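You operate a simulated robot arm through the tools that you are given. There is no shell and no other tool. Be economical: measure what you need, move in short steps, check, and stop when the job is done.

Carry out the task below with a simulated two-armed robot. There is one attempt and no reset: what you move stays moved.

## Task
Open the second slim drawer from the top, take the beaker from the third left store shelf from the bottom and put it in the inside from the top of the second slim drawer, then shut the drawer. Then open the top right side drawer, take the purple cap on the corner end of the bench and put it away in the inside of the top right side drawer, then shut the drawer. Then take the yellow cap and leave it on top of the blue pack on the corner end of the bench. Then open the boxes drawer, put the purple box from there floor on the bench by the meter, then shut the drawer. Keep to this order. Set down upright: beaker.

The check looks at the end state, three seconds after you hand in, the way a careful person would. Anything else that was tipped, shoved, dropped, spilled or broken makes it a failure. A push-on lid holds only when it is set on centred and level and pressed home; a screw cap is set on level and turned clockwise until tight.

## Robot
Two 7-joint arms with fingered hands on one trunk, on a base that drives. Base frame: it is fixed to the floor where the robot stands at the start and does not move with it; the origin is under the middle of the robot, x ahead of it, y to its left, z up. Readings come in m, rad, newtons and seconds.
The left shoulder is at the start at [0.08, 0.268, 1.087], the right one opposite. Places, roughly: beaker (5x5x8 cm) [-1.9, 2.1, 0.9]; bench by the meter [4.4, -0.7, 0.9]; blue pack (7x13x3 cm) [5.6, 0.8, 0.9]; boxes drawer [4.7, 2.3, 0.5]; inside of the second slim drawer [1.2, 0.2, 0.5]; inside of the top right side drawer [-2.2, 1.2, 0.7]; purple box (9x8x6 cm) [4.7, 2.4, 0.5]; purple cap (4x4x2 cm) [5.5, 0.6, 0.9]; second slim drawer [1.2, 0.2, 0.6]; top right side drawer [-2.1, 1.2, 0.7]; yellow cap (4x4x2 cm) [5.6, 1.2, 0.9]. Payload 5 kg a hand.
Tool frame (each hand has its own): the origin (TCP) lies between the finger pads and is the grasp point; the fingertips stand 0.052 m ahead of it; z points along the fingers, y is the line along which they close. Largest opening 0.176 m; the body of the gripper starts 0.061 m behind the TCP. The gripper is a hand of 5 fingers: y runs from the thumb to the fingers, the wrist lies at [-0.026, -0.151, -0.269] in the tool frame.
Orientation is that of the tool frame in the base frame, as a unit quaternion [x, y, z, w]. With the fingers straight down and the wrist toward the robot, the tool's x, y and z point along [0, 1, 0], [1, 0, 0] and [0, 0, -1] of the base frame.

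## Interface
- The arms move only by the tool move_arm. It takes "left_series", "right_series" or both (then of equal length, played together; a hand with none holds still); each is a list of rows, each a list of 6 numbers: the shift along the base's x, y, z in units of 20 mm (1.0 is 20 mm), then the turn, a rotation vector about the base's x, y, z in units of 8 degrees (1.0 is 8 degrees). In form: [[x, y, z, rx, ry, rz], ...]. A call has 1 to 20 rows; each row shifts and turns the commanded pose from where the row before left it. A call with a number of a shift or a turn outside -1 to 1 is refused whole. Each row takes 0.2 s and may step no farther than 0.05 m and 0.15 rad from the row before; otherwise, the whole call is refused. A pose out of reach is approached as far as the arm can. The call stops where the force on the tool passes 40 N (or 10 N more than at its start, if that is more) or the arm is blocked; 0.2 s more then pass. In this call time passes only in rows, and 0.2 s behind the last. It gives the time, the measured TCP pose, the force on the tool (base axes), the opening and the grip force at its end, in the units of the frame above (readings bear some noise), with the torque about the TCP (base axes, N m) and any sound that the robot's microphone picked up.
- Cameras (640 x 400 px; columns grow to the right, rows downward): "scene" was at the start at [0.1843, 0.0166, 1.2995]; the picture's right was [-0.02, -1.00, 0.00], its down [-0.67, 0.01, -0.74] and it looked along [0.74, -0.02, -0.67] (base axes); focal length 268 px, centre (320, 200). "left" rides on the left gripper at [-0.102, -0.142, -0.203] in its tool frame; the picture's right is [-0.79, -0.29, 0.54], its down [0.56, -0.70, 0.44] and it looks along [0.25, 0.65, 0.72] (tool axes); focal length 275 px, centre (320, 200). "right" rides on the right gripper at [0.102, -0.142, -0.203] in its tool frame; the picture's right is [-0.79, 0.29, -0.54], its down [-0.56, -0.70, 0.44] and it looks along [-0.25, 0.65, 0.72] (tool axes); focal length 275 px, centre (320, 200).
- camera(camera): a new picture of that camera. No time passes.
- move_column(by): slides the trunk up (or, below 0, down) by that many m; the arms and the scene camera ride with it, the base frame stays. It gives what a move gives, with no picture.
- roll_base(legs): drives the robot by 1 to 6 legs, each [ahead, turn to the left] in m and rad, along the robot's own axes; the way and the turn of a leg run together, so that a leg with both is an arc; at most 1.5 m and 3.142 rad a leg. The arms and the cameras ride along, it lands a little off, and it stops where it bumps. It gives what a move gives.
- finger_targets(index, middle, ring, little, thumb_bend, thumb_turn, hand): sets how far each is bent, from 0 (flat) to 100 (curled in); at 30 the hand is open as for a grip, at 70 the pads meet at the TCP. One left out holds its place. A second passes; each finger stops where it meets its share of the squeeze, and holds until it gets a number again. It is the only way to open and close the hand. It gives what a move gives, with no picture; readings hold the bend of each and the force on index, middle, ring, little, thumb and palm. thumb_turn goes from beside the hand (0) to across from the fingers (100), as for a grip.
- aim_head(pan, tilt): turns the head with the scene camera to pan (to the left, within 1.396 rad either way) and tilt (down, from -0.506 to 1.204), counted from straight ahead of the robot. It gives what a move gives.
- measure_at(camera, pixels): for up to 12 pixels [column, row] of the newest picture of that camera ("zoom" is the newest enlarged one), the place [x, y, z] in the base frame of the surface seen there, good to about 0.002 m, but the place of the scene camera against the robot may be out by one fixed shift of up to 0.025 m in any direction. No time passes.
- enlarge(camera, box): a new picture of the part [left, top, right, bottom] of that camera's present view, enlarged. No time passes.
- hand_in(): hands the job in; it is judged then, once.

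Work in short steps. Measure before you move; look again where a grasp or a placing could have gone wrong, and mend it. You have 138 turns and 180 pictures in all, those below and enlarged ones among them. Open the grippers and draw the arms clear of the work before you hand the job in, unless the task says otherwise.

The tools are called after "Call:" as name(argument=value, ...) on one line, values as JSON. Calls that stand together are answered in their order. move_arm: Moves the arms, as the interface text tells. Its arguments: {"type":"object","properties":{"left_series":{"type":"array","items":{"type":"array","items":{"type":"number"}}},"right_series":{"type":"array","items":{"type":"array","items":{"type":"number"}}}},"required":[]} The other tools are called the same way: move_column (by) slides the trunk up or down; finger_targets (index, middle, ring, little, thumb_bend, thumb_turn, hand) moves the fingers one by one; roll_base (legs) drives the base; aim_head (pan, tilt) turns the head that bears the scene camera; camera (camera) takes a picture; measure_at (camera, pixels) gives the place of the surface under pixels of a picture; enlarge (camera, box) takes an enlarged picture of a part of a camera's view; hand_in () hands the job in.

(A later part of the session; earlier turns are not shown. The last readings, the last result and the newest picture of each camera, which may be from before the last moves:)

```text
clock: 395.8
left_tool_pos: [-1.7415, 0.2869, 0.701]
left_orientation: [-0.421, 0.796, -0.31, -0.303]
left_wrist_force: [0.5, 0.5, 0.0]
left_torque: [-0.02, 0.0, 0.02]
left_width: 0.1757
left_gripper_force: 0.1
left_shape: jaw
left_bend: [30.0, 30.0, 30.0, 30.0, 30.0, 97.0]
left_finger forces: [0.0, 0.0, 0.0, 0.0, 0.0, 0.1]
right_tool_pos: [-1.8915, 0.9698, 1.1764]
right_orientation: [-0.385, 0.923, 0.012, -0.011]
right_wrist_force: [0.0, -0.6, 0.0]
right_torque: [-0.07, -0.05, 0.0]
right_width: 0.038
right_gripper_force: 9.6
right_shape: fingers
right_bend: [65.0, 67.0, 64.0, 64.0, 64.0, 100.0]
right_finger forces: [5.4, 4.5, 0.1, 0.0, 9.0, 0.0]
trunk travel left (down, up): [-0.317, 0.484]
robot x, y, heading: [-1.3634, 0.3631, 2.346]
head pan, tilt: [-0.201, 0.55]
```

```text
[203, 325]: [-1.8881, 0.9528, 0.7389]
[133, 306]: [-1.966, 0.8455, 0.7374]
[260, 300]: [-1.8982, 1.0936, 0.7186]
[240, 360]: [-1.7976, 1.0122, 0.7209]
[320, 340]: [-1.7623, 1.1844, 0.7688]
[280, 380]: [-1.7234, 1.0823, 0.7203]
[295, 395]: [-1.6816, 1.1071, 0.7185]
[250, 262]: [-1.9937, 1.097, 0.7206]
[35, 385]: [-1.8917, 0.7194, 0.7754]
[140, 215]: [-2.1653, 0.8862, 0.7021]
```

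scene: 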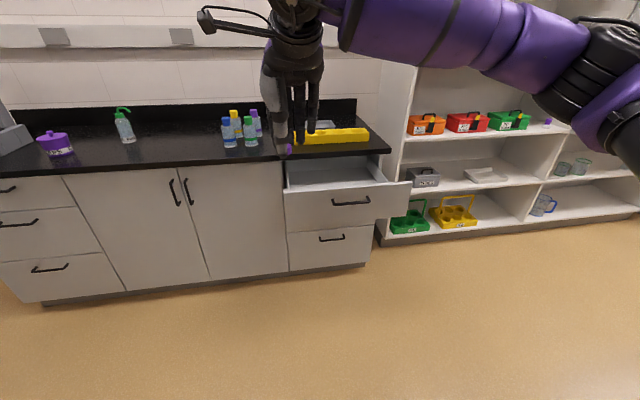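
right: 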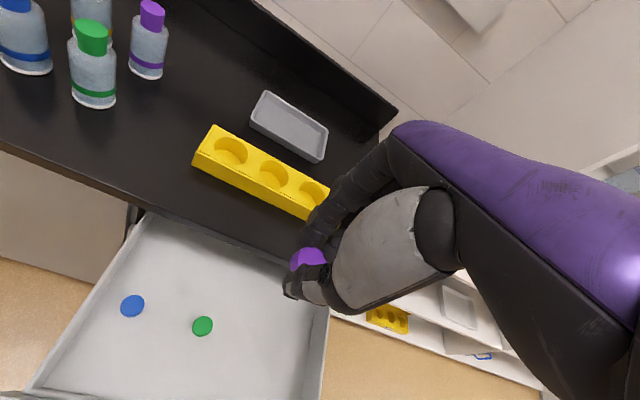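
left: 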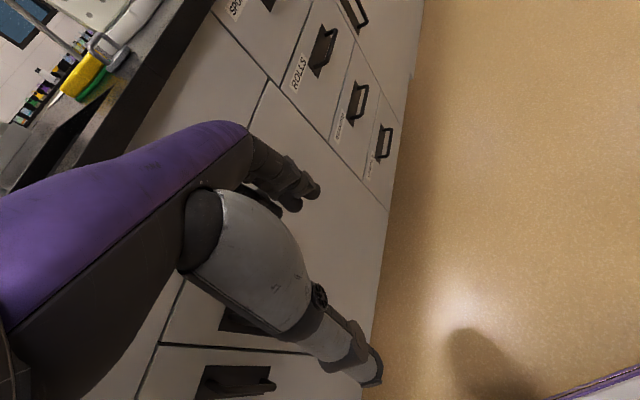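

The green cap is at t -0.34, so I'll go for d 2.065, t -0.19 instead. I'll move over it and descend partway.

Call:
move_arm(right_series=[[0.4, 0.33, 0, 0, 0, 0], [0.8, 0.66, 0, 0, 0, 0], [0.9, 0.75, 0, 0, 0, 0], [0.9, 0.75, -0.3, 0, 0, 0], [0.9, 0.75, -0.6, 0, 0, 0], [0.9, 0.75, -0.8, 0, 0, 0], [0.67, 0.55, -1, 0, 0, 0], [0, 0, -1, 0, 0, 0], [0, 0, -1, 0, 0, 0], [0, 0, -1, 0, 0, 0], [0, 0, -1, 0, 0, 0], [0, 0, -1, 0, 0, 0], [0, 0, -1, 0, 0, 0], [0, 0, -1, 0, 0, 0], [0, 0, -1, 0, 0, 0], [0, 0, -1, 0, 0, 0], [0, 0, -1, 0, 0, 0]])

Call:
camera(camera="right")

```text
clock: 399.4
left_tool_pos: [-1.7355, 0.2766, 0.7022]
left_orientation: [-0.425, 0.793, -0.308, -0.308]
left_wrist_force: [0.0, 0.8, 0.1]
left_torque: [-0.02, -0.02, 0.01]
left_width: 0.1757
left_gripper_force: 0.1
left_shape: jaw
left_bend: [30.0, 30.0, 30.0, 30.0, 30.0, 97.0]
left_finger forces: [0.0, 0.0, 0.0, 0.1, 0.1, 0.1]
right_tool_pos: [-1.7693, 1.0484, 0.9324]
right_orientation: [-0.385, 0.923, 0.019, -0.013]
right_wrist_force: [0.3, 1.7, 0.3]
right_torque: [-0.07, -0.04, 0.01]
right_width: 0.0381
right_gripper_force: 9.6
right_shape: fingers
right_bend: [65.0, 67.0, 64.0, 64.0, 64.0, 100.0]
right_finger forces: [5.4, 4.6, 0.1, 0.1, 8.7, 0.0]
trunk travel left (down, up): [-0.317, 0.484]
robot x, y, heading: [-1.3661, 0.3601, 2.352]
head pan, tilt: [-0.201, 0.55]
```

```text
74 pictures are left
```

right: 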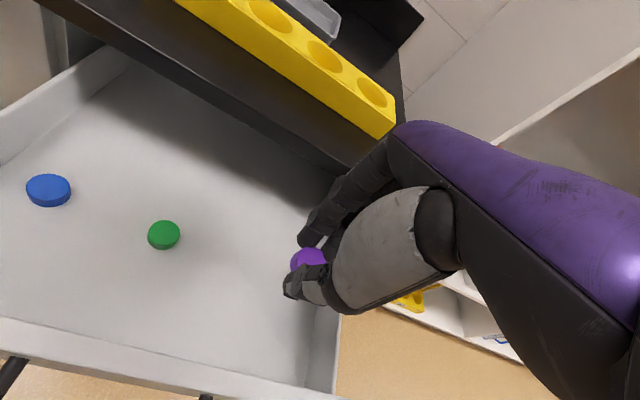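

The hand is centred over the free spot. I'll lower to the drawer floor.

Call:
move_arm(right_series=[[-0.2, 0.15, -0.5, 0, 0, 0], [-0.2, 0.15, -1, 0, 0, 0], [0, 0, -1, 0, 0, 0], [0, 0, -1, 0, 0, 0], [0, 0, -1, 0, 0, 0], [0, 0, -1, 0, 0, 0], [0, 0, -0.8, 0, 0, 0], [0, 0, -0.4, 0, 0, 0], [0, 0, -0.3, 0, 0, 0], [0, 0, -0.3, 0, 0, 0], [0, 0, -0.2, 0, 0, 0]])

Call:
enlarge(camera="right", box=[220, 180, 380, 340])

```text
clock: 401.8
left_tool_pos: [-1.7362, 0.2767, 0.702]
left_orientation: [-0.426, 0.793, -0.307, -0.309]
left_wrist_force: [0.5, -0.4, 0.0]
left_torque: [-0.01, -0.02, 0.0]
left_width: 0.1762
left_gripper_force: 0.1
left_shape: jaw
left_bend: [30.0, 30.0, 30.0, 30.0, 30.0, 97.0]
left_finger forces: [0.0, 0.0, 0.1, 0.1, 0.0, 0.0]
right_tool_pos: [-1.7782, 1.0549, 0.7834]
right_orientation: [-0.384, 0.923, 0.018, -0.015]
right_wrist_force: [0.3, 0.0, 0.1]
right_torque: [0.0, 0.01, 0.0]
right_width: 0.0383
right_gripper_force: 9.5
right_shape: fingers
right_bend: [65.0, 67.0, 64.0, 64.0, 64.0, 100.0]
right_finger forces: [5.5, 4.6, 0.0, 0.0, 8.8, 0.0]
trunk travel left (down, up): [-0.317, 0.484]
robot x, y, heading: [-1.3612, 0.3587, 2.348]
head pan, tilt: [-0.201, 0.55]
```

```text
2.50 times, centred on (300, 260) of right
```

zoom: 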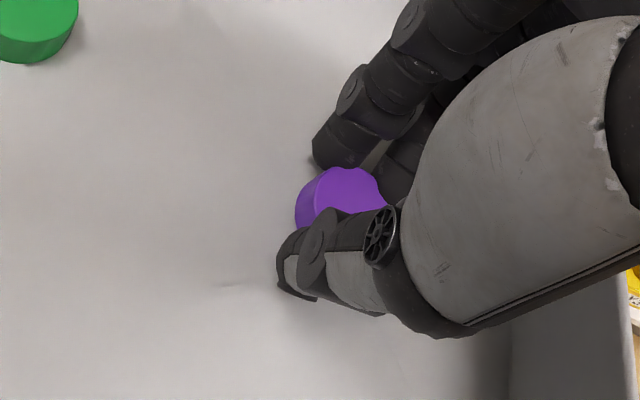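

Almost down. I'll take the last few millimetres until contact, release, and rise straight up.

Call:
move_arm(right_series=[[0, 0, -0.2, 0, 0, 0], [0, 0, -0.15, 0, 0, 0]])

Call:
finger_targets(hand="right", index=56, middle=56, ring=56, little=56, thumb_bend=55)

Call:
move_arm(right_series=[[0, 0, 0.4, 0, 0, 0], [0, 0, 0.8, 0, 0, 0], [0, 0, 1, 0, 0, 0], [0, 0, 1, 0, 0, 0], [0, 0, 1, 0, 0, 0], [0, 0, 1, 0, 0, 0], [0, 0, 1, 0, 0, 0], [0, 0, 1, 0, 0, 0], [0, 0, 1, 0, 0, 0], [0, 0, 1, 0, 0, 0], [0, 0, 1, 0, 0, 0]])

Call:
camera(camera="right")

```text
clock: 402.4
left_tool_pos: [-1.7361, 0.2766, 0.7026]
left_orientation: [-0.426, 0.793, -0.307, -0.309]
left_wrist_force: [0.2, -0.1, -0.1]
left_torque: [0.02, 0.02, 0.0]
left_width: 0.1759
left_gripper_force: 0.0
left_shape: jaw
left_bend: [30.0, 30.0, 30.0, 30.0, 30.0, 97.0]
left_finger forces: [0.0, 0.1, 0.1, 0.0, 0.0, 0.1]
right_tool_pos: [-1.7774, 1.0548, 0.7789]
right_orientation: [-0.385, 0.922, 0.02, -0.016]
right_wrist_force: [0.7, 0.0, 16.1]
right_torque: [-0.55, -0.33, -0.03]
right_width: 0.0379
right_gripper_force: 18.1
right_shape: fingers
right_bend: [65.0, 66.0, 64.0, 64.0, 65.0, 100.0]
right_finger forces: [5.8, 4.9, 0.0, 0.1, 25.8, 0.0]
trunk travel left (down, up): [-0.317, 0.484]
robot x, y, heading: [-1.3649, 0.363, 2.355]
head pan, tilt: [-0.201, 0.55]
```

```text
clock: 403.1
left_tool_pos: [-1.7343, 0.2665, 0.7012]
left_orientation: [-0.429, 0.789, -0.307, -0.317]
left_wrist_force: [-0.3, -1.6, 0.0]
left_torque: [0.13, 0.01, -0.09]
left_width: 0.1759
left_gripper_force: 0.1
left_shape: jaw
left_bend: [30.0, 30.0, 30.0, 30.0, 30.0, 98.0]
left_finger forces: [0.0, 0.1, 0.0, 0.1, 0.0, 0.0]
right_tool_pos: [-1.7715, 1.0479, 0.7899]
right_orientation: [-0.384, 0.923, 0.027, -0.018]
right_wrist_force: [1.5, -1.3, 1.4]
right_torque: [0.15, 0.06, -0.07]
right_width: 0.0752
right_gripper_force: 0.0
right_shape: fingers
right_bend: [56.0, 56.0, 56.0, 56.0, 55.0, 99.0]
right_finger forces: [0.0, 0.1, 0.0, 0.0, 0.0, 0.1]
trunk travel left (down, up): [-0.317, 0.484]
robot x, y, heading: [-1.3627, 0.3585, 2.35]
head pan, tilt: [-0.201, 0.55]
stopped (right hand): the force on the tool passed its limit at 41 N (the readings are from after the stop); the commanded pose is now the measured one
```

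```text
clock: 405.5
left_tool_pos: [-1.7331, 0.2659, 0.7019]
left_orientation: [-0.428, 0.79, -0.308, -0.315]
left_wrist_force: [0.0, 0.5, 0.6]
left_torque: [0.04, 0.05, -0.03]
left_width: 0.1757
left_gripper_force: 0.1
left_shape: jaw
left_bend: [30.0, 30.0, 30.0, 30.0, 30.0, 98.0]
left_finger forces: [0.0, 0.0, 0.0, 0.0, 0.0, 0.0]
right_tool_pos: [-1.7718, 1.0503, 0.9953]
right_orientation: [-0.384, 0.923, 0.026, -0.017]
right_wrist_force: [-0.2, -0.9, 0.1]
right_torque: [0.06, 0.01, -0.03]
right_width: 0.0753
right_gripper_force: 0.0
right_shape: fingers
right_bend: [56.0, 56.0, 56.0, 56.0, 55.0, 99.0]
right_finger forces: [0.1, 0.0, 0.0, 0.0, 0.1, 0.0]
trunk travel left (down, up): [-0.317, 0.484]
robot x, y, heading: [-1.3643, 0.3593, 2.354]
head pan, tilt: [-0.201, 0.55]
```

```text
72 pictures are left
```

right: 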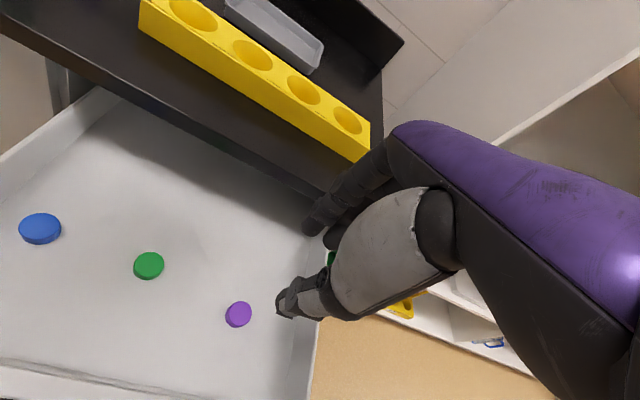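

The purple cap lies in the drawer. I'll back off, square up and set the fingertips to push the panel left of the handle, tilted to stay under the bench edge.

Call:
move_arm(right_series=[[0, 0, 1, 0, 0, 0], [0, 0, 1, 0, 0, 0]])

Call:
roll_base(legs=[[-0.45, 0], [0, 0.16]])

Call:
finger_targets(hand="right", index=50, middle=50, ring=50, little=50, thumb_bend=49)

Call:
move_arm(right_series=[[-0.2, -0.27, -0.5, 0.1, 0.14, 0], [-0.4, -0.5, -1, 0.18, 0.24, 0], [-0.5, -0.7, -1, 0.18, 0.24, 0], [-0.5, -0.7, -1, 0.18, 0.24, 0], [-0.3, -0.5, -1, 0.18, 0.24, 0], [0, 0, -1, 0.18, 0.24, 0], [0, 0, -1, 0.18, 0.24, 0], [0, 0, -1, 0.12, 0.16, 0], [0, 0, -1, 0, 0, 0], [0, 0, -1, 0, 0, 0], [0, 0, -1, 0, 0, 0], [0, 0, -1, 0, 0, 0], [0, 0, -0.7, 0, 0, 0]])

Call:
camera(camera="right")

```text
clock: 406.1
left_tool_pos: [-1.7335, 0.2678, 0.702]
left_orientation: [-0.427, 0.789, -0.308, -0.315]
left_wrist_force: [0.2, -1.0, -0.1]
left_torque: [0.04, 0.01, 0.0]
left_width: 0.1758
left_gripper_force: 0.1
left_shape: jaw
left_bend: [30.0, 30.0, 30.0, 30.0, 30.0, 98.0]
left_finger forces: [0.0, 0.1, 0.0, 0.0, 0.0, 0.0]
right_tool_pos: [-1.7706, 1.0482, 1.0335]
right_orientation: [-0.384, 0.923, 0.026, -0.017]
right_wrist_force: [0.2, -0.4, -0.2]
right_torque: [0.09, 0.08, -0.04]
right_width: 0.0752
right_gripper_force: 0.1
right_shape: fingers
right_bend: [56.0, 56.0, 56.0, 56.0, 55.0, 99.0]
right_finger forces: [0.0, 0.1, 0.1, 0.0, 0.0, 0.1]
trunk travel left (down, up): [-0.317, 0.484]
robot x, y, heading: [-1.3657, 0.3628, 2.352]
head pan, tilt: [-0.201, 0.55]
```

```text
clock: 410.6
left_tool_pos: [-1.3973, -0.1107, 0.703]
left_orientation: [-0.49, 0.751, -0.332, -0.293]
left_wrist_force: [1.8, -0.2, 0.3]
left_torque: [-0.01, 0.04, -0.07]
left_width: 0.176
left_gripper_force: 0.1
left_shape: jaw
left_bend: [30.0, 30.0, 30.0, 30.0, 30.0, 98.0]
left_finger forces: [0.0, 0.0, 0.1, 0.0, 0.0, 0.1]
right_tool_pos: [-1.5576, 0.6543, 1.0321]
right_orientation: [-0.455, 0.89, 0.024, -0.02]
right_wrist_force: [0.7, 1.2, 0.7]
right_torque: [-0.04, 0.05, 0.03]
right_width: 0.0754
right_gripper_force: 0.0
right_shape: fingers
right_bend: [56.0, 56.0, 56.0, 56.0, 55.0, 99.0]
right_finger forces: [0.0, 0.0, 0.0, 0.0, 0.0, 0.0]
trunk travel left (down, up): [-0.317, 0.484]
robot x, y, heading: [-1.049, 0.0373, 2.512]
head pan, tilt: [-0.201, 0.55]
```

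```text
clock: 411.6
left_tool_pos: [-1.3949, -0.1203, 0.7023]
left_orientation: [-0.493, 0.747, -0.331, -0.3]
left_wrist_force: [0.5, -0.5, -0.5]
left_torque: [0.05, 0.03, 0.0]
left_width: 0.1761
left_gripper_force: 0.0
left_shape: jaw
left_bend: [30.0, 30.0, 30.0, 30.0, 30.0, 98.0]
left_finger forces: [0.0, 0.0, 0.1, 0.0, 0.0, 0.0]
right_tool_pos: [-1.5452, 0.6457, 1.0429]
right_orientation: [-0.456, 0.889, 0.03, -0.022]
right_wrist_force: [-0.1, -1.3, 0.7]
right_torque: [0.11, -0.01, 0.02]
right_width: 0.1019
right_gripper_force: 0.1
right_shape: fingers
right_bend: [50.0, 50.0, 50.0, 50.0, 49.0, 98.0]
right_finger forces: [0.0, 0.0, 0.0, 0.0, 0.0, 0.0]
trunk travel left (down, up): [-0.317, 0.484]
robot x, y, heading: [-1.0466, 0.0382, 2.508]
head pan, tilt: [-0.201, 0.55]
```

```text
clock: 414.4
left_tool_pos: [-1.3942, -0.1198, 0.7036]
left_orientation: [-0.493, 0.746, -0.332, -0.3]
left_wrist_force: [-0.4, 0.0, 1.0]
left_torque: [0.04, -0.03, -0.02]
left_width: 0.1759
left_gripper_force: 0.1
left_shape: jaw
left_bend: [30.0, 30.0, 30.0, 30.0, 30.0, 98.0]
left_finger forces: [0.0, 0.0, 0.0, 0.1, 0.0, 0.0]
right_tool_pos: [-1.5861, 0.5931, 0.7979]
right_orientation: [-0.449, 0.873, 0.167, -0.089]
right_wrist_force: [-1.0, -0.1, 1.7]
right_torque: [-0.05, -0.08, 0.04]
right_width: 0.1018
right_gripper_force: 0.0
right_shape: fingers
right_bend: [50.0, 50.0, 50.0, 50.0, 49.0, 98.0]
right_finger forces: [0.1, 0.0, 0.0, 0.0, 0.0, 0.1]
trunk travel left (down, up): [-0.317, 0.484]
robot x, y, heading: [-1.0465, 0.0354, 2.506]
head pan, tilt: [-0.201, 0.55]
```

```text
71 pictures are left
```

right: 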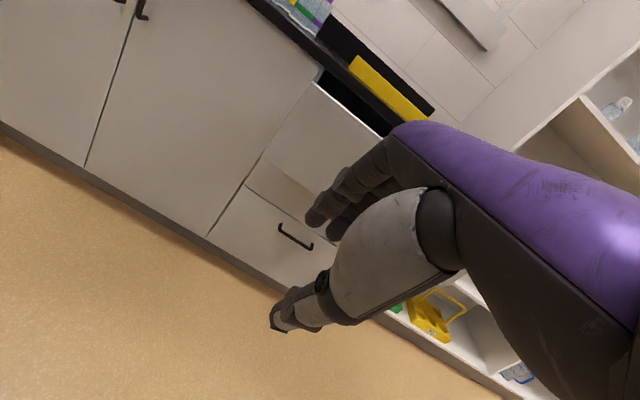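

The hand is at t -0.45, z 0.80, tilted 21°. I'll drive forward 0.45 m to push the drawer.

Call:
roll_base(legs=[[0.25, 0], [0.21, 0]])

Call:
camera(camera="right")

```text
clock: 418.2
left_tool_pos: [-1.7626, 0.1436, 0.7063]
left_orientation: [-0.508, 0.736, -0.33, -0.302]
left_wrist_force: [0.3, 0.4, 0.2]
left_torque: [0.03, -0.06, 0.05]
left_width: 0.176
left_gripper_force: 0.1
left_shape: jaw
left_bend: [30.0, 30.0, 30.0, 30.0, 30.0, 98.0]
left_finger forces: [0.0, 0.0, 0.1, 0.1, 0.0, 0.0]
right_tool_pos: [-1.9576, 0.8572, 0.7968]
right_orientation: [-0.452, 0.872, 0.165, -0.089]
right_wrist_force: [-1.2, -1.0, -0.2]
right_torque: [0.0, 0.0, 0.02]
right_width: 0.1017
right_gripper_force: 0.1
right_shape: fingers
right_bend: [50.0, 50.0, 50.0, 50.0, 49.0, 98.0]
right_finger forces: [0.0, 0.0, 0.0, 0.4, 0.1, 0.1]
trunk travel left (down, up): [-0.317, 0.484]
robot x, y, heading: [-1.4165, 0.3035, 2.509]
head pan, tilt: [-0.201, 0.55]
```

```text
70 pictures are left
```

right: 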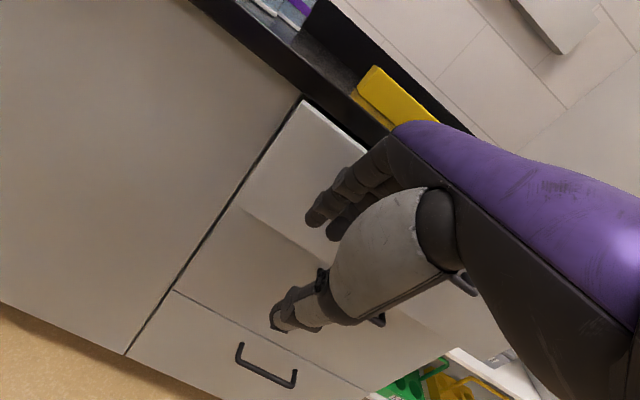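

About 7 cm remains. I'll push it home with the arm.

Call:
move_arm(right_series=[[-0.2, 0.15, 0, 0, 0, 0], [-0.4, 0.3, 0, 0, 0, 0], [-0.4, 0.3, 0, 0, 0, 0], [-0.4, 0.3, 0, 0, 0, 0], [-0.4, 0.3, 0, 0, 0, 0], [-0.4, 0.3, 0, 0, 0, 0], [-0.4, 0.3, 0, 0, 0, 0], [-0.4, 0.3, 0, 0, 0, 0], [-0.4, 0.3, 0, 0, 0, 0]])

Call:
camera(camera="right")

Call:
measure_at(camera="right", pixels=[[280, 180], [180, 60], [220, 320], [300, 130], [330, 160]])

```text
clock: 419.9
left_tool_pos: [-1.7459, 0.1294, 0.7046]
left_orientation: [-0.507, 0.734, -0.325, -0.313]
left_wrist_force: [2.0, -1.5, 0.3]
left_torque: [0.14, 0.15, -0.17]
left_width: 0.1758
left_gripper_force: 0.1
left_shape: jaw
left_bend: [30.0, 30.0, 30.0, 30.0, 30.0, 97.0]
left_finger forces: [0.0, 0.0, 0.0, 0.0, 0.0, 0.0]
right_tool_pos: [-1.9889, 0.8774, 0.8165]
right_orientation: [-0.453, 0.869, 0.173, -0.094]
right_wrist_force: [11.5, -8.5, 0.2]
right_torque: [0.09, 0.18, -0.29]
right_width: 0.102
right_gripper_force: 6.7
right_shape: fingers
right_bend: [50.0, 53.0, 50.0, 50.0, 49.0, 98.0]
right_finger forces: [0.1, 13.4, 0.1, 0.0, 0.0, 0.0]
trunk travel left (down, up): [-0.317, 0.484]
robot x, y, heading: [-1.415, 0.3057, 2.515]
head pan, tilt: [-0.201, 0.55]
stopped in row 8 (right hand): the force on the tool passed its limit at 47 N (the readings are from after the stop); the commanded pose is now the measured one
```

```text
69 pictures are left
```

right: 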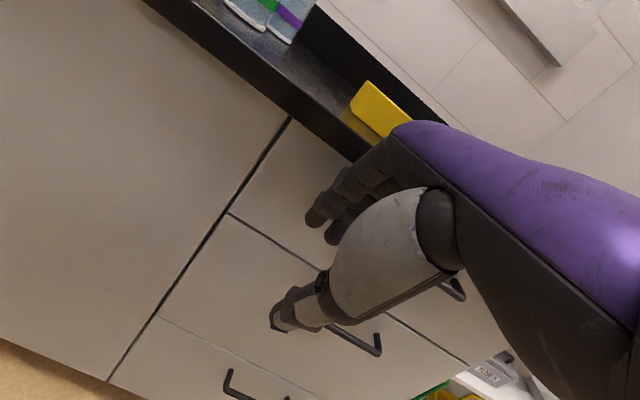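

```text
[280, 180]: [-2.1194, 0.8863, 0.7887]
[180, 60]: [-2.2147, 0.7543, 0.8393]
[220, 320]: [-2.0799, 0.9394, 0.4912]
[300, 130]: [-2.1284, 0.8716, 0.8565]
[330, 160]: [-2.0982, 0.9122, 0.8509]
```

All fronts read d ≈ 2.235, so the side drawer is shut. I'll reverse along the room and head back up the aisle for the yellow cap.

Call:
roll_base(legs=[[-1.4, 0], [-1.4, 0], [-1.4, 0], [0, -1.571], [1.3, 0], [1.3, 0]])

Call:
move_arm(right_series=[[0, 0, 0.5, 0, 0, 0], [0, 0, 1, 0, 0, 0], [0, 0, 1, 0, 0, 0], [0, 0, 1, 0, 0, 0], [0, 0, 1, 0, 0, 0], [0, 0, 1, 0, 0, 0], [0, 0, 1, 0, 0, 0], [0, 0, 1, 0, 0, 0], [0, 0, 1, 0, 0, 0], [0, 0, 1, 0, 0, 0], [0, 0, 1, 0, 0, 0], [0, 0, 1, 0, 0, 0], [0, 0, 1, 0, 0, 0], [0, 0, 1, 0, 0, 0], [0, 0, 1, 0, 0, 0], [0, 0, 1, 0, 0, 0], [0, 0, 1, 0, 0, 0], [0, 0, 1, 0, 0, 0], [0, 0, 1, 0, 0, 0], [0, 0, 1, 0, 0, 0]])

```text
clock: 470.4
left_tool_pos: [3.2791, 0.3652, 0.7067]
left_orientation: [0.149, 0.88, -0.016, -0.45]
left_wrist_force: [-0.9, 0.3, -0.3]
left_torque: [-0.02, -0.01, 0.01]
left_width: 0.1761
left_gripper_force: 0.2
left_shape: jaw
left_bend: [30.0, 30.0, 30.0, 30.0, 30.0, 98.0]
left_finger forces: [0.0, 0.1, 0.0, 0.0, 0.0, 0.0]
right_tool_pos: [4.022, 0.6257, 0.8122]
right_orientation: [0.283, 0.939, 0.188, 0.053]
right_wrist_force: [-0.4, 0.7, -1.1]
right_torque: [0.0, -0.01, -0.02]
right_width: 0.1018
right_gripper_force: 0.0
right_shape: fingers
right_bend: [50.0, 50.0, 50.0, 50.0, 49.0, 98.0]
right_finger forces: [0.0, 0.0, 0.1, 0.0, 0.1, 0.1]
trunk travel left (down, up): [-0.317, 0.484]
robot x, y, heading: [3.4604, 0.0393, 0.967]
head pan, tilt: [-0.201, 0.55]
```

```text
clock: 474.6
left_tool_pos: [3.2755, 0.3561, 0.7047]
left_orientation: [0.15, 0.88, -0.011, -0.45]
left_wrist_force: [0.0, -0.8, 0.3]
left_torque: [0.01, 0.0, -0.01]
left_width: 0.1761
left_gripper_force: 0.0
left_shape: jaw
left_bend: [30.0, 30.0, 30.0, 30.0, 30.0, 97.0]
left_finger forces: [0.0, 0.1, 0.1, 0.0, 0.0, 0.0]
right_tool_pos: [4.0159, 0.6173, 1.2131]
right_orientation: [0.283, 0.938, 0.194, 0.056]
right_wrist_force: [-0.2, 0.1, -0.5]
right_torque: [0.08, -0.02, -0.02]
right_width: 0.1017
right_gripper_force: 0.1
right_shape: fingers
right_bend: [50.0, 50.0, 50.0, 50.0, 49.0, 98.0]
right_finger forces: [0.0, 0.0, 0.0, 0.1, 0.0, 0.0]
trunk travel left (down, up): [-0.317, 0.484]
robot x, y, heading: [3.4639, 0.0325, 0.965]
head pan, tilt: [-0.201, 0.55]
```

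The robot is at f 2.06, r 2.79. The left hand suits the yellow cap better, so I'll bring it into a normal downward posture, forward and up.

Call:
move_arm(left_series=[[0.3, 0.2, 0.2, -0.1, -0.35, -0.1], [0.6, 0.4, 0.5, -0.232, -0.813, -0.224], [0.907, 0.587, 0.8, -0.232, -0.813, -0.224], [0.907, 0.587, 0.88, -0.232, -0.813, -0.224], [0.907, 0.587, 0.88, -0.232, -0.813, -0.224], [0.907, 0.587, 0.88, -0.232, -0.813, -0.224], [0.907, 0.587, 0.88, -0.232, -0.813, -0.224], [0.907, 0.587, 0.88, -0.232, -0.813, -0.224], [0.907, 0.587, 0.88, -0.134, -0.46, -0.122], [0.907, 0.587, 0.88, 0, 0, 0], [0.907, 0.587, 0.88, 0, 0, 0], [0.907, 0.587, 0.88, 0, 0, 0], [0.907, 0.587, 0.88, 0, 0, 0], [0.907, 0.587, 0.88, 0, 0, 0], [0.907, 0.587, 0.88, 0, 0, 0], [0.907, 0.587, 0.88, 0, 0, 0], [0.907, 0.587, 0.88, 0, 0, 0]])

Call:
roll_base(legs=[[1.0, 0], [0.8, 0]])

Call:
camera(camera="scene")

```text
clock: 475.7
left_tool_pos: [3.3806, 0.3627, 0.6585]
left_orientation: [0.239, 0.92, 0.026, -0.309]
left_wrist_force: [-3.0, -1.3, 3.2]
left_torque: [0.1, -0.5, -0.09]
left_width: 0.1758
left_gripper_force: 0.1
left_shape: jaw
left_bend: [30.0, 30.0, 30.0, 30.0, 30.0, 98.0]
left_finger forces: [0.0, 0.1, 0.0, 0.0, 0.0, 0.0]
left hand out of reach, approached as far as the arm can: row 1, 2, 3, 4, 5
right_tool_pos: [4.004, 0.6001, 1.2274]
right_orientation: [0.282, 0.935, 0.205, 0.059]
right_wrist_force: [-3.9, -5.8, 3.3]
right_torque: [0.35, -0.39, -0.15]
right_width: 0.1017
right_gripper_force: 0.1
right_shape: fingers
right_bend: [50.0, 50.0, 50.0, 50.0, 49.0, 98.0]
right_finger forces: [0.0, 0.0, 0.1, 0.0, 0.0, 0.0]
trunk travel left (down, up): [-0.317, 0.484]
robot x, y, heading: [3.4613, 0.033, 0.973]
head pan, tilt: [-0.201, 0.55]
stopped in row 5 (left hand): the arm was blocked; the commanded pose is now the measured one
```

```text
clock: 488.2
left_tool_pos: [4.4208, 1.8724, 0.6589]
left_orientation: [0.24, 0.92, 0.024, -0.309]
left_wrist_force: [0.3, 0.5, 0.1]
left_torque: [-0.03, 0.07, 0.02]
left_width: 0.1764
left_gripper_force: 0.1
left_shape: jaw
left_bend: [30.0, 30.0, 30.0, 30.0, 30.0, 97.0]
left_finger forces: [0.0, 0.1, 0.0, 0.0, 0.0, 0.0]
right_tool_pos: [5.0479, 2.1114, 1.2222]
right_orientation: [0.282, 0.936, 0.2, 0.058]
right_wrist_force: [-0.9, -0.2, 0.2]
right_torque: [-0.04, 0.02, -0.02]
right_width: 0.102
right_gripper_force: 0.0
right_shape: fingers
right_bend: [50.0, 50.0, 50.0, 50.0, 49.0, 98.0]
right_finger forces: [0.1, 0.0, 0.1, 0.0, 0.1, 0.0]
trunk travel left (down, up): [-0.317, 0.484]
robot x, y, heading: [4.5017, 1.5439, 0.971]
head pan, tilt: [-0.201, 0.55]
```

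```text
68 pictures are left
```

scene: 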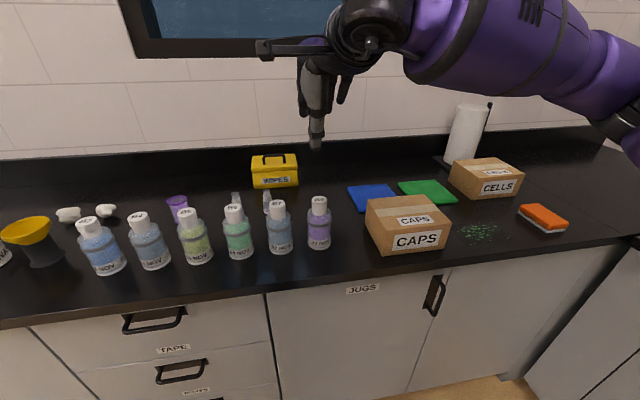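

The arm gave about 20° of correction before stopping, and all is clear. I'll continue with forward motion and the remaining rotation, then lift.

Call:
move_arm(left_series=[[0.3, 0.43, 0, 0, 0, 0], [0.588, 0.858, 0, 0, 0, 0], [0.588, 0.858, 0, -0.15, -0.35, -0.05], [0.588, 0.858, 0, -0.277, -0.7, -0.103], [0.588, 0.858, 0, -0.277, -0.7, -0.103], [0.588, 0.858, 0, -0.277, -0.7, -0.103], [0.588, 0.858, 0, -0.277, -0.7, -0.103], [0.588, 0.858, 0, -0.277, -0.7, -0.103], [0.588, 0.858, 0.2, -0.15, -0.35, -0.05], [0.4, 0.6, 0.5, 0, 0, 0], [0.3, 0.4, 0.8, 0, 0, 0], [0, 0, 1, 0, 0, 0], [0, 0, 1, 0, 0, 0], [0, 0, 1, 0, 0, 0], [0, 0, 1, 0, 0, 0], [0, 0, 1, 0, 0, 0], [0, 0, 1, 0, 0, 0], [0, 0, 1, 0, 0, 0]])

```text
clock: 492.0
left_tool_pos: [4.6394, 2.0485, 0.7241]
left_orientation: [0.292, 0.956, 0.001, 0.001]
left_wrist_force: [-17.5, -22.1, -7.3]
left_torque: [0.09, -0.29, 0.97]
left_width: 0.1735
left_gripper_force: 0.0
left_shape: jaw
left_bend: [30.0, 36.0, 30.0, 30.0, 30.0, 98.0]
left_finger forces: [0.0, 28.4, 0.0, 0.1, 0.0, 0.0]
left hand out of reach, approached as far as the arm can: row 1, 2, 3, 4, 5, 6, 7, 8, 12, 13, 14, 15, 16, 17, 18
right_tool_pos: [5.0379, 2.0975, 1.2332]
right_orientation: [0.282, 0.935, 0.207, 0.06]
right_wrist_force: [-0.4, -0.5, -0.6]
right_torque: [0.03, -0.04, 0.03]
right_width: 0.1016
right_gripper_force: 0.0
right_shape: fingers
right_bend: [50.0, 50.0, 50.0, 50.0, 49.0, 98.0]
right_finger forces: [0.0, 0.1, 0.0, 0.0, 0.1, 0.0]
trunk travel left (down, up): [-0.317, 0.484]
robot x, y, heading: [4.5021, 1.5394, 0.965]
head pan, tilt: [-0.201, 0.55]
```

The left hand is now vertical but its middle finger touches the leg bench's front. I'll back up 0.17 m, raise the left hand and see if it lifts freely.

Call:
roll_base(legs=[[-0.17, 0]])

Call:
move_arm(left_series=[[0, 0, 0.4, 0, 0, 0], [0, 0, 0.8, 0, 0, 0], [0, 0, 1, 0, 0, 0], [0, 0, 1, 0, 0, 0], [0, 0, 1, 0, 0, 0], [0, 0, 1, 0, 0, 0], [0, 0, 1, 0, 0, 0], [0, 0, 1, 0, 0, 0], [0, 0, 1, 0, 0, 0], [0, 0, 1, 0, 0, 0], [0, 0, 1, 0, 0, 0], [0, 0, 1, 0, 0, 0], [0, 0, 1, 0, 0, 0], [0, 0, 1, 0, 0, 0], [0, 0, 1, 0, 0, 0], [0, 0, 1, 0, 0, 0], [0, 0, 1, 0, 0, 0], [0, 0, 1, 0, 0, 0], [0, 0, 1, 0, 0, 0], [0, 0, 1, 0, 0, 0]])

Call:
camera(camera="left")

```text
clock: 493.8
left_tool_pos: [4.5437, 1.9087, 0.7273]
left_orientation: [0.291, 0.957, 0.003, 0.002]
left_wrist_force: [-1.0, 0.1, 0.7]
left_torque: [0.06, -0.03, -0.02]
left_width: 0.1762
left_gripper_force: 0.0
left_shape: jaw
left_bend: [30.0, 30.0, 30.0, 30.0, 30.0, 98.0]
left_finger forces: [0.0, 0.0, 0.0, 0.0, 0.0, 0.1]
right_tool_pos: [4.9421, 1.957, 1.2333]
right_orientation: [0.281, 0.935, 0.207, 0.059]
right_wrist_force: [-0.8, -0.2, 0.8]
right_torque: [0.02, -0.08, -0.02]
right_width: 0.1021
right_gripper_force: 0.0
right_shape: fingers
right_bend: [50.0, 50.0, 50.0, 50.0, 49.0, 98.0]
right_finger forces: [0.0, 0.0, 0.0, 0.0, 0.0, 0.0]
trunk travel left (down, up): [-0.317, 0.484]
robot x, y, heading: [4.406, 1.404, 0.973]
head pan, tilt: [-0.201, 0.55]
```

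```text
clock: 498.0
left_tool_pos: [4.5413, 1.9027, 0.7273]
left_orientation: [0.294, 0.956, 0.003, 0.002]
left_wrist_force: [0.8, 0.4, 0.6]
left_torque: [0.02, 0.01, -0.02]
left_width: 0.176
left_gripper_force: 0.0
left_shape: jaw
left_bend: [30.0, 30.0, 30.0, 30.0, 30.0, 98.0]
left_finger forces: [0.1, 0.0, 0.0, 0.0, 0.0, 0.0]
left hand out of reach, approached as far as the arm can: row 1, 2, 3, 4, 5, 6, 7, 8, 9, 10, 11, 12, 13, 14, 15, 16, 17, 18, 19, 20
right_tool_pos: [4.9332, 1.9445, 1.2433]
right_orientation: [0.281, 0.933, 0.214, 0.061]
right_wrist_force: [-0.7, -0.5, -0.4]
right_torque: [-0.01, -0.01, 0.01]
right_width: 0.102
right_gripper_force: 0.0
right_shape: fingers
right_bend: [50.0, 50.0, 50.0, 50.0, 49.0, 98.0]
right_finger forces: [0.0, 0.0, 0.1, 0.1, 0.1, 0.0]
trunk travel left (down, up): [-0.317, 0.484]
robot x, y, heading: [4.4037, 1.4015, 0.968]
head pan, tilt: [-0.201, 0.55]
```

```text
67 pictures are left
```

left: 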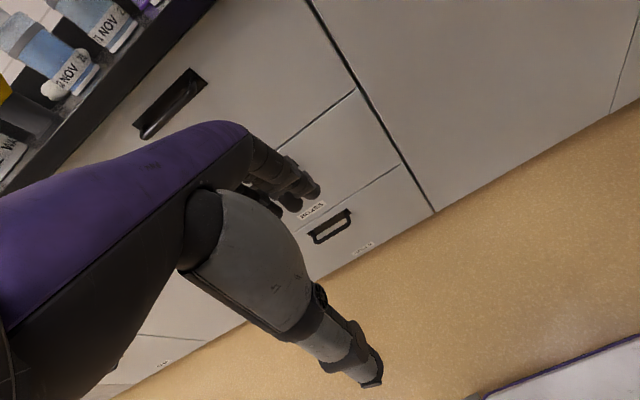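

The left arm can't lift further in this shape, so I'll raise the trunk instead, which carries both hands up.

Call:
move_column(by=0.35)

Call:
roll_base(legs=[[0, -1.597]])

Call:
aim_head(pan=0.3, tilt=0.7)

Call:
camera(camera="scene")

Call:
camera(camera="left")

```text
clock: 501.4
left_tool_pos: [4.5401, 1.9019, 1.081]
left_orientation: [0.291, 0.957, 0.009, 0.004]
left_wrist_force: [-0.1, 0.1, 0.0]
left_torque: [-0.01, 0.01, 0.03]
left_width: 0.1761
left_gripper_force: 0.1
left_shape: jaw
left_bend: [30.0, 30.0, 30.0, 30.0, 30.0, 98.0]
left_finger forces: [0.1, 0.1, 0.0, 0.0, 0.1, 0.0]
right_tool_pos: [4.9341, 1.9457, 1.5915]
right_orientation: [0.281, 0.933, 0.214, 0.062]
right_wrist_force: [1.1, 0.2, 0.1]
right_torque: [0.02, 0.01, -0.03]
right_width: 0.1019
right_gripper_force: 0.1
right_shape: fingers
right_bend: [50.0, 50.0, 50.0, 50.0, 49.0, 98.0]
right_finger forces: [0.0, 0.0, 0.0, 0.0, 0.0, 0.0]
trunk travel left (down, up): [-0.667, 0.134]
robot x, y, heading: [4.4049, 1.4015, 0.969]
head pan, tilt: [-0.201, 0.55]
```

```text
clock: 507.8
left_tool_pos: [4.9047, 1.2593, 1.0836]
left_orientation: [0.886, 0.464, 0.003, 0.009]
left_wrist_force: [0.6, -0.1, -0.4]
left_torque: [-0.05, 0.02, -0.02]
left_width: 0.176
left_gripper_force: 0.1
left_shape: jaw
left_bend: [30.0, 30.0, 30.0, 30.0, 30.0, 98.0]
left_finger forces: [0.0, 0.0, 0.0, 0.0, 0.0, 0.1]
right_tool_pos: [4.9395, 0.8637, 1.5931]
right_orientation: [0.862, 0.455, 0.106, 0.196]
right_wrist_force: [0.7, 0.4, 0.9]
right_torque: [-0.02, 0.02, -0.02]
right_width: 0.1019
right_gripper_force: 0.0
right_shape: fingers
right_bend: [50.0, 50.0, 50.0, 50.0, 49.0, 98.0]
right_finger forces: [0.1, 0.1, 0.0, 0.0, 0.1, 0.1]
trunk travel left (down, up): [-0.667, 0.134]
robot x, y, heading: [4.4116, 1.4135, -0.621]
head pan, tilt: [-0.201, 0.55]
```

```text
clock: 508.7
left_tool_pos: [4.8953, 1.2679, 1.088]
left_orientation: [0.886, 0.464, 0.006, 0.014]
left_wrist_force: [1.2, 1.2, -1.4]
left_torque: [-0.09, 0.23, -0.04]
left_width: 0.176
left_gripper_force: 0.2
left_shape: jaw
left_bend: [30.0, 30.0, 30.0, 30.0, 30.0, 97.0]
left_finger forces: [0.0, 0.0, 0.0, 0.1, 0.0, 0.0]
right_tool_pos: [4.9257, 0.8786, 1.6015]
right_orientation: [0.86, 0.456, 0.108, 0.202]
right_wrist_force: [2.3, 0.6, -1.6]
right_torque: [-0.11, 0.22, -0.11]
right_width: 0.1018
right_gripper_force: 0.0
right_shape: fingers
right_bend: [50.0, 50.0, 50.0, 50.0, 49.0, 98.0]
right_finger forces: [0.1, 0.1, 0.0, 0.1, 0.1, 0.1]
trunk travel left (down, up): [-0.667, 0.134]
robot x, y, heading: [4.4161, 1.412, -0.618]
head pan, tilt: [0.3, 0.7]
```

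```text
66 pictures are left
```

scene: 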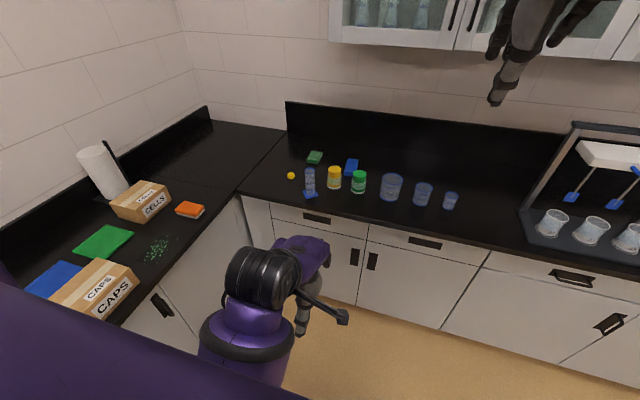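

```text
65 pictures are left
```

left: 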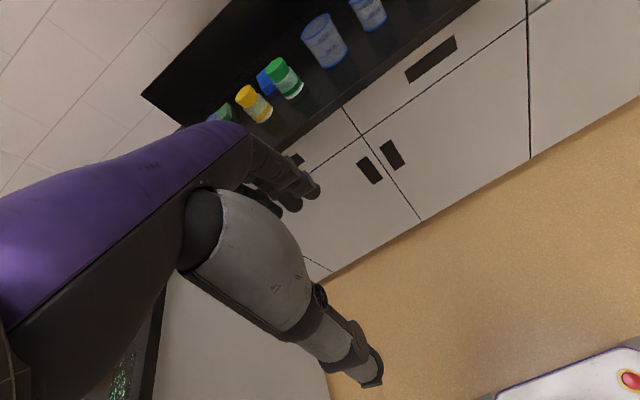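

The left hand is upright at z 1.09. The right hand at z 1.6 might meet the wall cabinet, so I'll measure the cabinet and the yellow cap area.

Call:
measure_at(camera="scene", pixels=[[400, 45], [440, 30], [291, 175], [310, 178], [311, 194], [334, 172], [352, 165], [309, 171], [600, 60], [300, 215]])

Call:
enlarge(camera="scene", box=[270, 140, 390, 215])

```text
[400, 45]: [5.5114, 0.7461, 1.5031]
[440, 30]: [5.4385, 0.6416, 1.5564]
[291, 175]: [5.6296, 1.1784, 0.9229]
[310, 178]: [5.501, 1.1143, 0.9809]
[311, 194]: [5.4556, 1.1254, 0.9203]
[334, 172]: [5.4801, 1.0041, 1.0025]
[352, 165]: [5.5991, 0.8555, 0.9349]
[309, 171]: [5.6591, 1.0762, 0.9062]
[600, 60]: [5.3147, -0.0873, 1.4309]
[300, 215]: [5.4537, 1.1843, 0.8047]
```

```text
5.33 times, centred on (330, 178) of scene
```

zoom: 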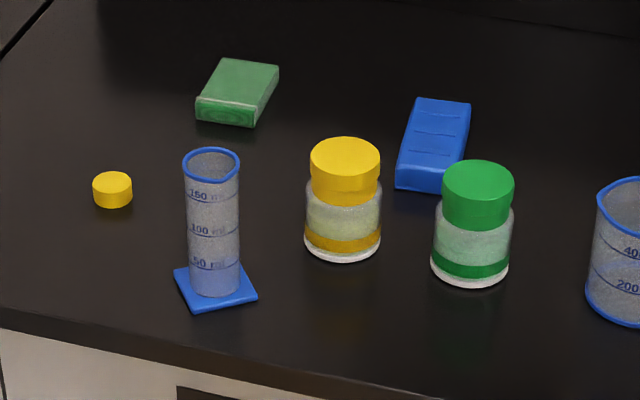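

The cabinet front is at r 4.03 and the yellow cap is near (5.605, 1.178), with the cylinder 12 cm to its right. I'll raise the trunk a little and take an S-curve to f 3.92, r 3.15.

Call:
move_column(by=0.08)

Call:
roll_base(legs=[[0.229, 0.887], [0.229, -0.887]])

Call:
camera(camera="left")

Call:
camera(camera="scene")

```text
clock: 509.9
left_tool_pos: [4.9027, 1.2763, 1.1638]
left_orientation: [0.886, 0.462, 0.023, 0.008]
left_wrist_force: [0.8, -0.4, -0.8]
left_torque: [0.12, 0.01, 0.01]
left_width: 0.1759
left_gripper_force: 0.2
left_shape: jaw
left_bend: [30.0, 30.0, 30.0, 30.0, 30.0, 97.0]
left_finger forces: [0.0, 0.0, 0.0, 0.0, 0.0, 0.1]
right_tool_pos: [4.9235, 0.8744, 1.6802]
right_orientation: [0.861, 0.454, 0.108, 0.201]
right_wrist_force: [-0.2, -1.7, -1.1]
right_torque: [0.11, -0.07, 0.11]
right_width: 0.1014
right_gripper_force: 0.0
right_shape: fingers
right_bend: [50.0, 50.0, 50.0, 50.0, 49.0, 98.0]
right_finger forces: [0.1, 0.1, 0.0, 0.1, 0.0, 0.0]
trunk travel left (down, up): [-0.747, 0.054]
robot x, y, heading: [4.416, 1.4103, -0.617]
head pan, tilt: [0.3, 0.7]
```

```text
clock: 517.2
left_tool_pos: [5.3318, 1.2001, 1.1619]
left_orientation: [0.889, 0.457, 0.021, 0.006]
left_wrist_force: [0.6, -0.1, -0.2]
left_torque: [-0.07, -0.03, -0.01]
left_width: 0.1761
left_gripper_force: 0.0
left_shape: jaw
left_bend: [30.0, 30.0, 30.0, 30.0, 30.0, 97.0]
left_finger forces: [0.0, 0.1, 0.0, 0.0, 0.1, 0.0]
right_tool_pos: [5.3548, 0.7995, 1.6817]
right_orientation: [0.862, 0.452, 0.107, 0.202]
right_wrist_force: [0.9, 0.5, -0.3]
right_torque: [0.0, 0.05, 0.0]
right_width: 0.1018
right_gripper_force: 0.1
right_shape: fingers
right_bend: [50.0, 50.0, 50.0, 50.0, 49.0, 98.0]
right_finger forces: [0.0, 0.0, 0.1, 0.2, 0.1, 0.0]
trunk travel left (down, up): [-0.747, 0.054]
robot x, y, heading: [4.8523, 1.3416, -0.621]
head pan, tilt: [0.3, 0.7]
```

```text
63 pictures are left
```

left: 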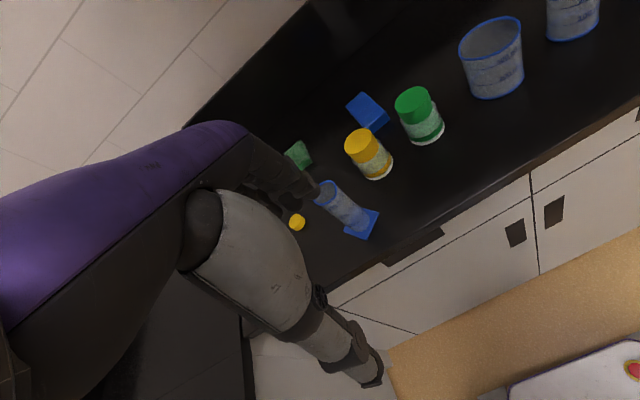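

```text
62 pictures are left
```

scene: 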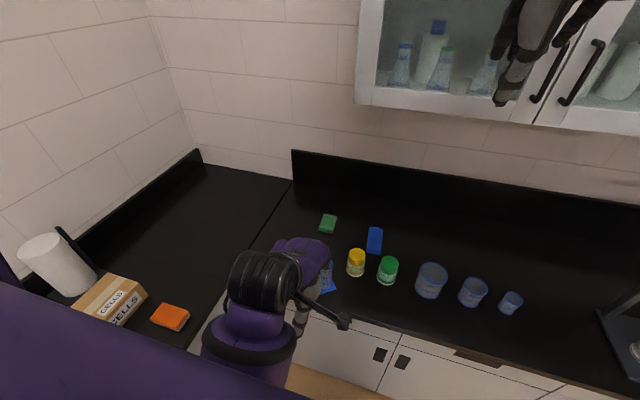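

The yellow cap is at (298,222) in the left camera. I'll measure it, its neighbours and the blue pack, and pull the right hand back from the cabinet handles.

Call:
measure_at(camera="left", pixels=[[297, 219], [291, 222], [303, 221], [298, 229], [325, 185], [345, 215], [365, 225], [357, 140], [352, 108], [382, 122], [368, 112], [312, 190]])

Call:
move_arm(right_series=[[-0.3, 0.2, 0, 0, 0, 0], [-0.6, 0.43, -0.2, 0, 0, 0], [-0.8, 0.57, -0.3, 0, 0, 0], [-0.8, 0.57, -0.3, 0, 0, 0], [-0.8, 0.57, -0.3, 0, 0, 0]])

```text
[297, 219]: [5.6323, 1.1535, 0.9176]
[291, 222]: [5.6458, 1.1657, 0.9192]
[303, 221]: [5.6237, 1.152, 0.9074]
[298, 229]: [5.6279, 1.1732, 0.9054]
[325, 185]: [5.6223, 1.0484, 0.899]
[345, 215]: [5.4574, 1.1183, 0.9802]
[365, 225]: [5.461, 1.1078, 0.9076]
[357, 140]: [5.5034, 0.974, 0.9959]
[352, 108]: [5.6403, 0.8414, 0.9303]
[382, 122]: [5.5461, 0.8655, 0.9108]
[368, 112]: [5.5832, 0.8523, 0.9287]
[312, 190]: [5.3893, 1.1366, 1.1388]
```

```text
clock: 518.4
left_tool_pos: [5.3174, 1.2064, 1.1621]
left_orientation: [0.89, 0.456, 0.024, 0.006]
left_wrist_force: [-1.0, -0.5, 0.9]
left_torque: [0.03, -0.09, 0.03]
left_width: 0.1761
left_gripper_force: 0.1
left_shape: jaw
left_bend: [30.0, 30.0, 30.0, 30.0, 30.0, 97.0]
left_finger forces: [0.1, 0.0, 0.1, 0.0, 0.0, 0.1]
right_tool_pos: [5.271, 0.8569, 1.6706]
right_orientation: [0.861, 0.451, 0.112, 0.208]
right_wrist_force: [-1.8, -0.8, 0.5]
right_torque: [0.06, -0.11, 0.04]
right_width: 0.1019
right_gripper_force: 0.1
right_shape: fingers
right_bend: [50.0, 50.0, 50.0, 50.0, 49.0, 98.0]
right_finger forces: [0.0, 0.1, 0.0, 0.1, 0.0, 0.0]
trunk travel left (down, up): [-0.747, 0.054]
robot x, y, heading: [4.853, 1.3447, -0.621]
head pan, tilt: [0.3, 0.7]
```

The cap is at about (5.634, 1.158). I'll pre-shape the left hand and move above it.

Call:
finger_targets(hand="left", index=57, middle=57, ring=57, little=57, thumb_bend=56, thumb_turn=98)

Call:
move_arm(left_series=[[0.4, -0.06, 0, 0, 0, 0], [0.8, -0.12, 0, 0, 0, 0], [0.93, -0.14, 0, 0, 0, 0], [0.93, -0.14, 0, 0, 0, 0], [0.93, -0.14, 0, 0, 0, 0], [0.93, -0.14, 0, 0, 0, 0], [0.93, -0.14, 0, 0, 0, 0], [0.93, -0.14, 0, 0, 0, 0], [0.93, -0.14, 0, 0, 0, 0], [0.93, -0.14, 0, 0, 0, 0], [0.93, -0.14, 0, 0, 0, 0], [0.93, -0.14, 0, 0, 0, 0], [0.93, -0.14, 0, 0, 0, 0], [0.93, -0.14, 0, 0, 0, 0], [0.93, -0.14, 0, 0, 0, 0], [0.93, -0.14, 0, 0, 0, 0], [0.93, -0.14, 0, 0, 0, 0], [0.6, -0.08, 0, 0, 0, 0]])

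Call:
camera(camera="left")

```text
clock: 519.4
left_tool_pos: [5.3175, 1.2068, 1.1608]
left_orientation: [0.89, 0.454, 0.023, 0.006]
left_wrist_force: [-0.3, -0.1, -0.4]
left_torque: [0.03, -0.04, 0.0]
left_width: 0.0729
left_gripper_force: 0.1
left_shape: fingers
left_bend: [56.0, 56.0, 56.0, 56.0, 56.0, 99.0]
left_finger forces: [0.0, 0.0, 0.0, 0.1, 0.0, 0.0]
right_tool_pos: [5.2732, 0.8573, 1.6691]
right_orientation: [0.861, 0.451, 0.11, 0.207]
right_wrist_force: [-0.5, -0.5, -0.4]
right_torque: [0.04, -0.01, 0.04]
right_width: 0.1016
right_gripper_force: 0.0
right_shape: fingers
right_bend: [50.0, 50.0, 50.0, 50.0, 49.0, 98.0]
right_finger forces: [0.0, 0.0, 0.0, 0.0, 0.0, 0.1]
trunk travel left (down, up): [-0.747, 0.054]
robot x, y, heading: [4.8539, 1.3422, -0.617]
head pan, tilt: [0.3, 0.7]
```

```text
clock: 523.2
left_tool_pos: [5.6367, 1.1577, 1.1645]
left_orientation: [0.889, 0.457, 0.024, 0.011]
left_wrist_force: [-0.3, 0.2, 0.1]
left_torque: [-0.02, 0.03, 0.0]
left_width: 0.0732
left_gripper_force: 0.0
left_shape: fingers
left_bend: [56.0, 56.0, 56.0, 56.0, 56.0, 99.0]
left_finger forces: [0.0, 0.0, 0.0, 0.1, 0.0, 0.0]
left hand out of reach, approached as far as the arm can: row 1
right_tool_pos: [5.2727, 0.8572, 1.6678]
right_orientation: [0.861, 0.452, 0.111, 0.207]
right_wrist_force: [0.2, 0.2, 0.1]
right_torque: [0.0, 0.03, 0.0]
right_width: 0.1019
right_gripper_force: 0.0
right_shape: fingers
right_bend: [50.0, 50.0, 50.0, 50.0, 49.0, 98.0]
right_finger forces: [0.0, 0.1, 0.0, 0.1, 0.0, 0.0]
trunk travel left (down, up): [-0.747, 0.054]
robot x, y, heading: [4.8479, 1.3413, -0.62]
head pan, tilt: [0.3, 0.7]
```

```text
61 pictures are left
```

left: 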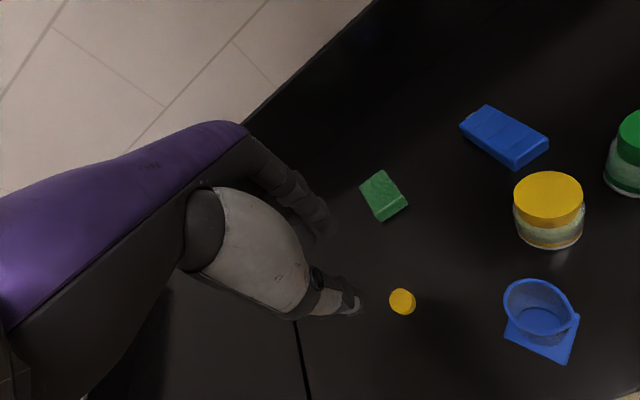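

Now above. I'll refine the cap centre and read the pack's corners from this close view.

Call:
measure_at(camera="left", pixels=[[403, 300], [393, 297], [414, 298], [404, 290], [401, 310], [462, 126], [484, 107], [546, 143], [520, 162], [505, 133], [550, 185], [530, 285]])

```text
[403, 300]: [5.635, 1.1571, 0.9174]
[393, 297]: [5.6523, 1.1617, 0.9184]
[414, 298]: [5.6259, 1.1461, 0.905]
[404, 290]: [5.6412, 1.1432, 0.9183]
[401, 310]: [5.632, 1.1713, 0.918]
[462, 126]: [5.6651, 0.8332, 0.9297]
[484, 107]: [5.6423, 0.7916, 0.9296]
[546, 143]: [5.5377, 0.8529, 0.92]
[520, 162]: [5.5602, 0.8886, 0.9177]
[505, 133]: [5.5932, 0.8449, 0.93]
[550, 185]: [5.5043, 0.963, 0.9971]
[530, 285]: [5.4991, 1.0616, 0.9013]
```

The cap centre matches the TCP. I'll descend, stop near the bench and grip.

Call:
move_arm(left_series=[[0, 0, -0.5, 0, 0, 0], [0, 0, -1, 0, 0, 0], [0, 0, -1, 0, 0, 0], [0, 0, -1, 0, 0, 0], [0, 0, -1, 0, 0, 0], [0, 0, -1, 0, 0, 0], [0, 0, -1, 0, 0, 0], [0, 0, -1, 0, 0, 0], [0, 0, -1, 0, 0, 0], [0, 0, -1, 0, 0, 0], [0, 0, -0.5, 0, 0, 0], [0, 0, -0.2, 0, 0, 0]])

Call:
enlarge(camera="left", box=[250, 160, 410, 340])

```text
clock: 525.8
left_tool_pos: [5.6373, 1.1585, 0.9604]
left_orientation: [0.889, 0.457, 0.024, 0.011]
left_wrist_force: [-0.5, 0.9, 1.5]
left_torque: [0.04, 0.02, 0.0]
left_width: 0.0729
left_gripper_force: 0.4
left_shape: fingers
left_bend: [56.0, 56.0, 56.0, 56.0, 56.0, 99.0]
left_finger forces: [0.1, 0.1, 0.0, 0.0, 0.7, 0.0]
right_tool_pos: [5.2734, 0.8571, 1.6693]
right_orientation: [0.86, 0.452, 0.112, 0.208]
right_wrist_force: [-0.4, 0.0, -0.2]
right_torque: [-0.02, -0.03, -0.01]
right_width: 0.1018
right_gripper_force: 0.1
right_shape: fingers
right_bend: [50.0, 50.0, 50.0, 50.0, 49.0, 98.0]
right_finger forces: [0.0, 0.0, 0.1, 0.0, 0.0, 0.1]
trunk travel left (down, up): [-0.747, 0.054]
robot x, y, heading: [4.8496, 1.3425, -0.619]
head pan, tilt: [0.3, 0.7]
```

```text
2.22 times, centred on (330, 250) of left
```

zoom: 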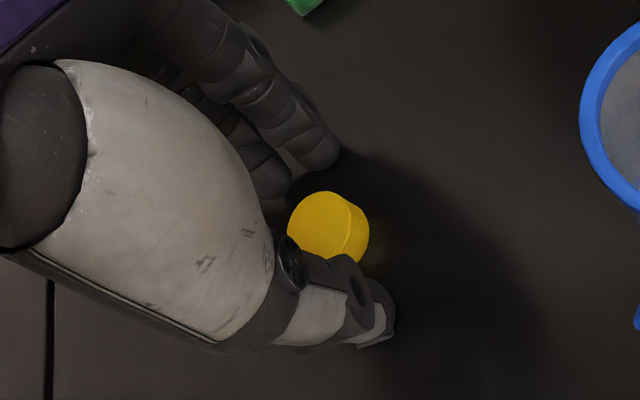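

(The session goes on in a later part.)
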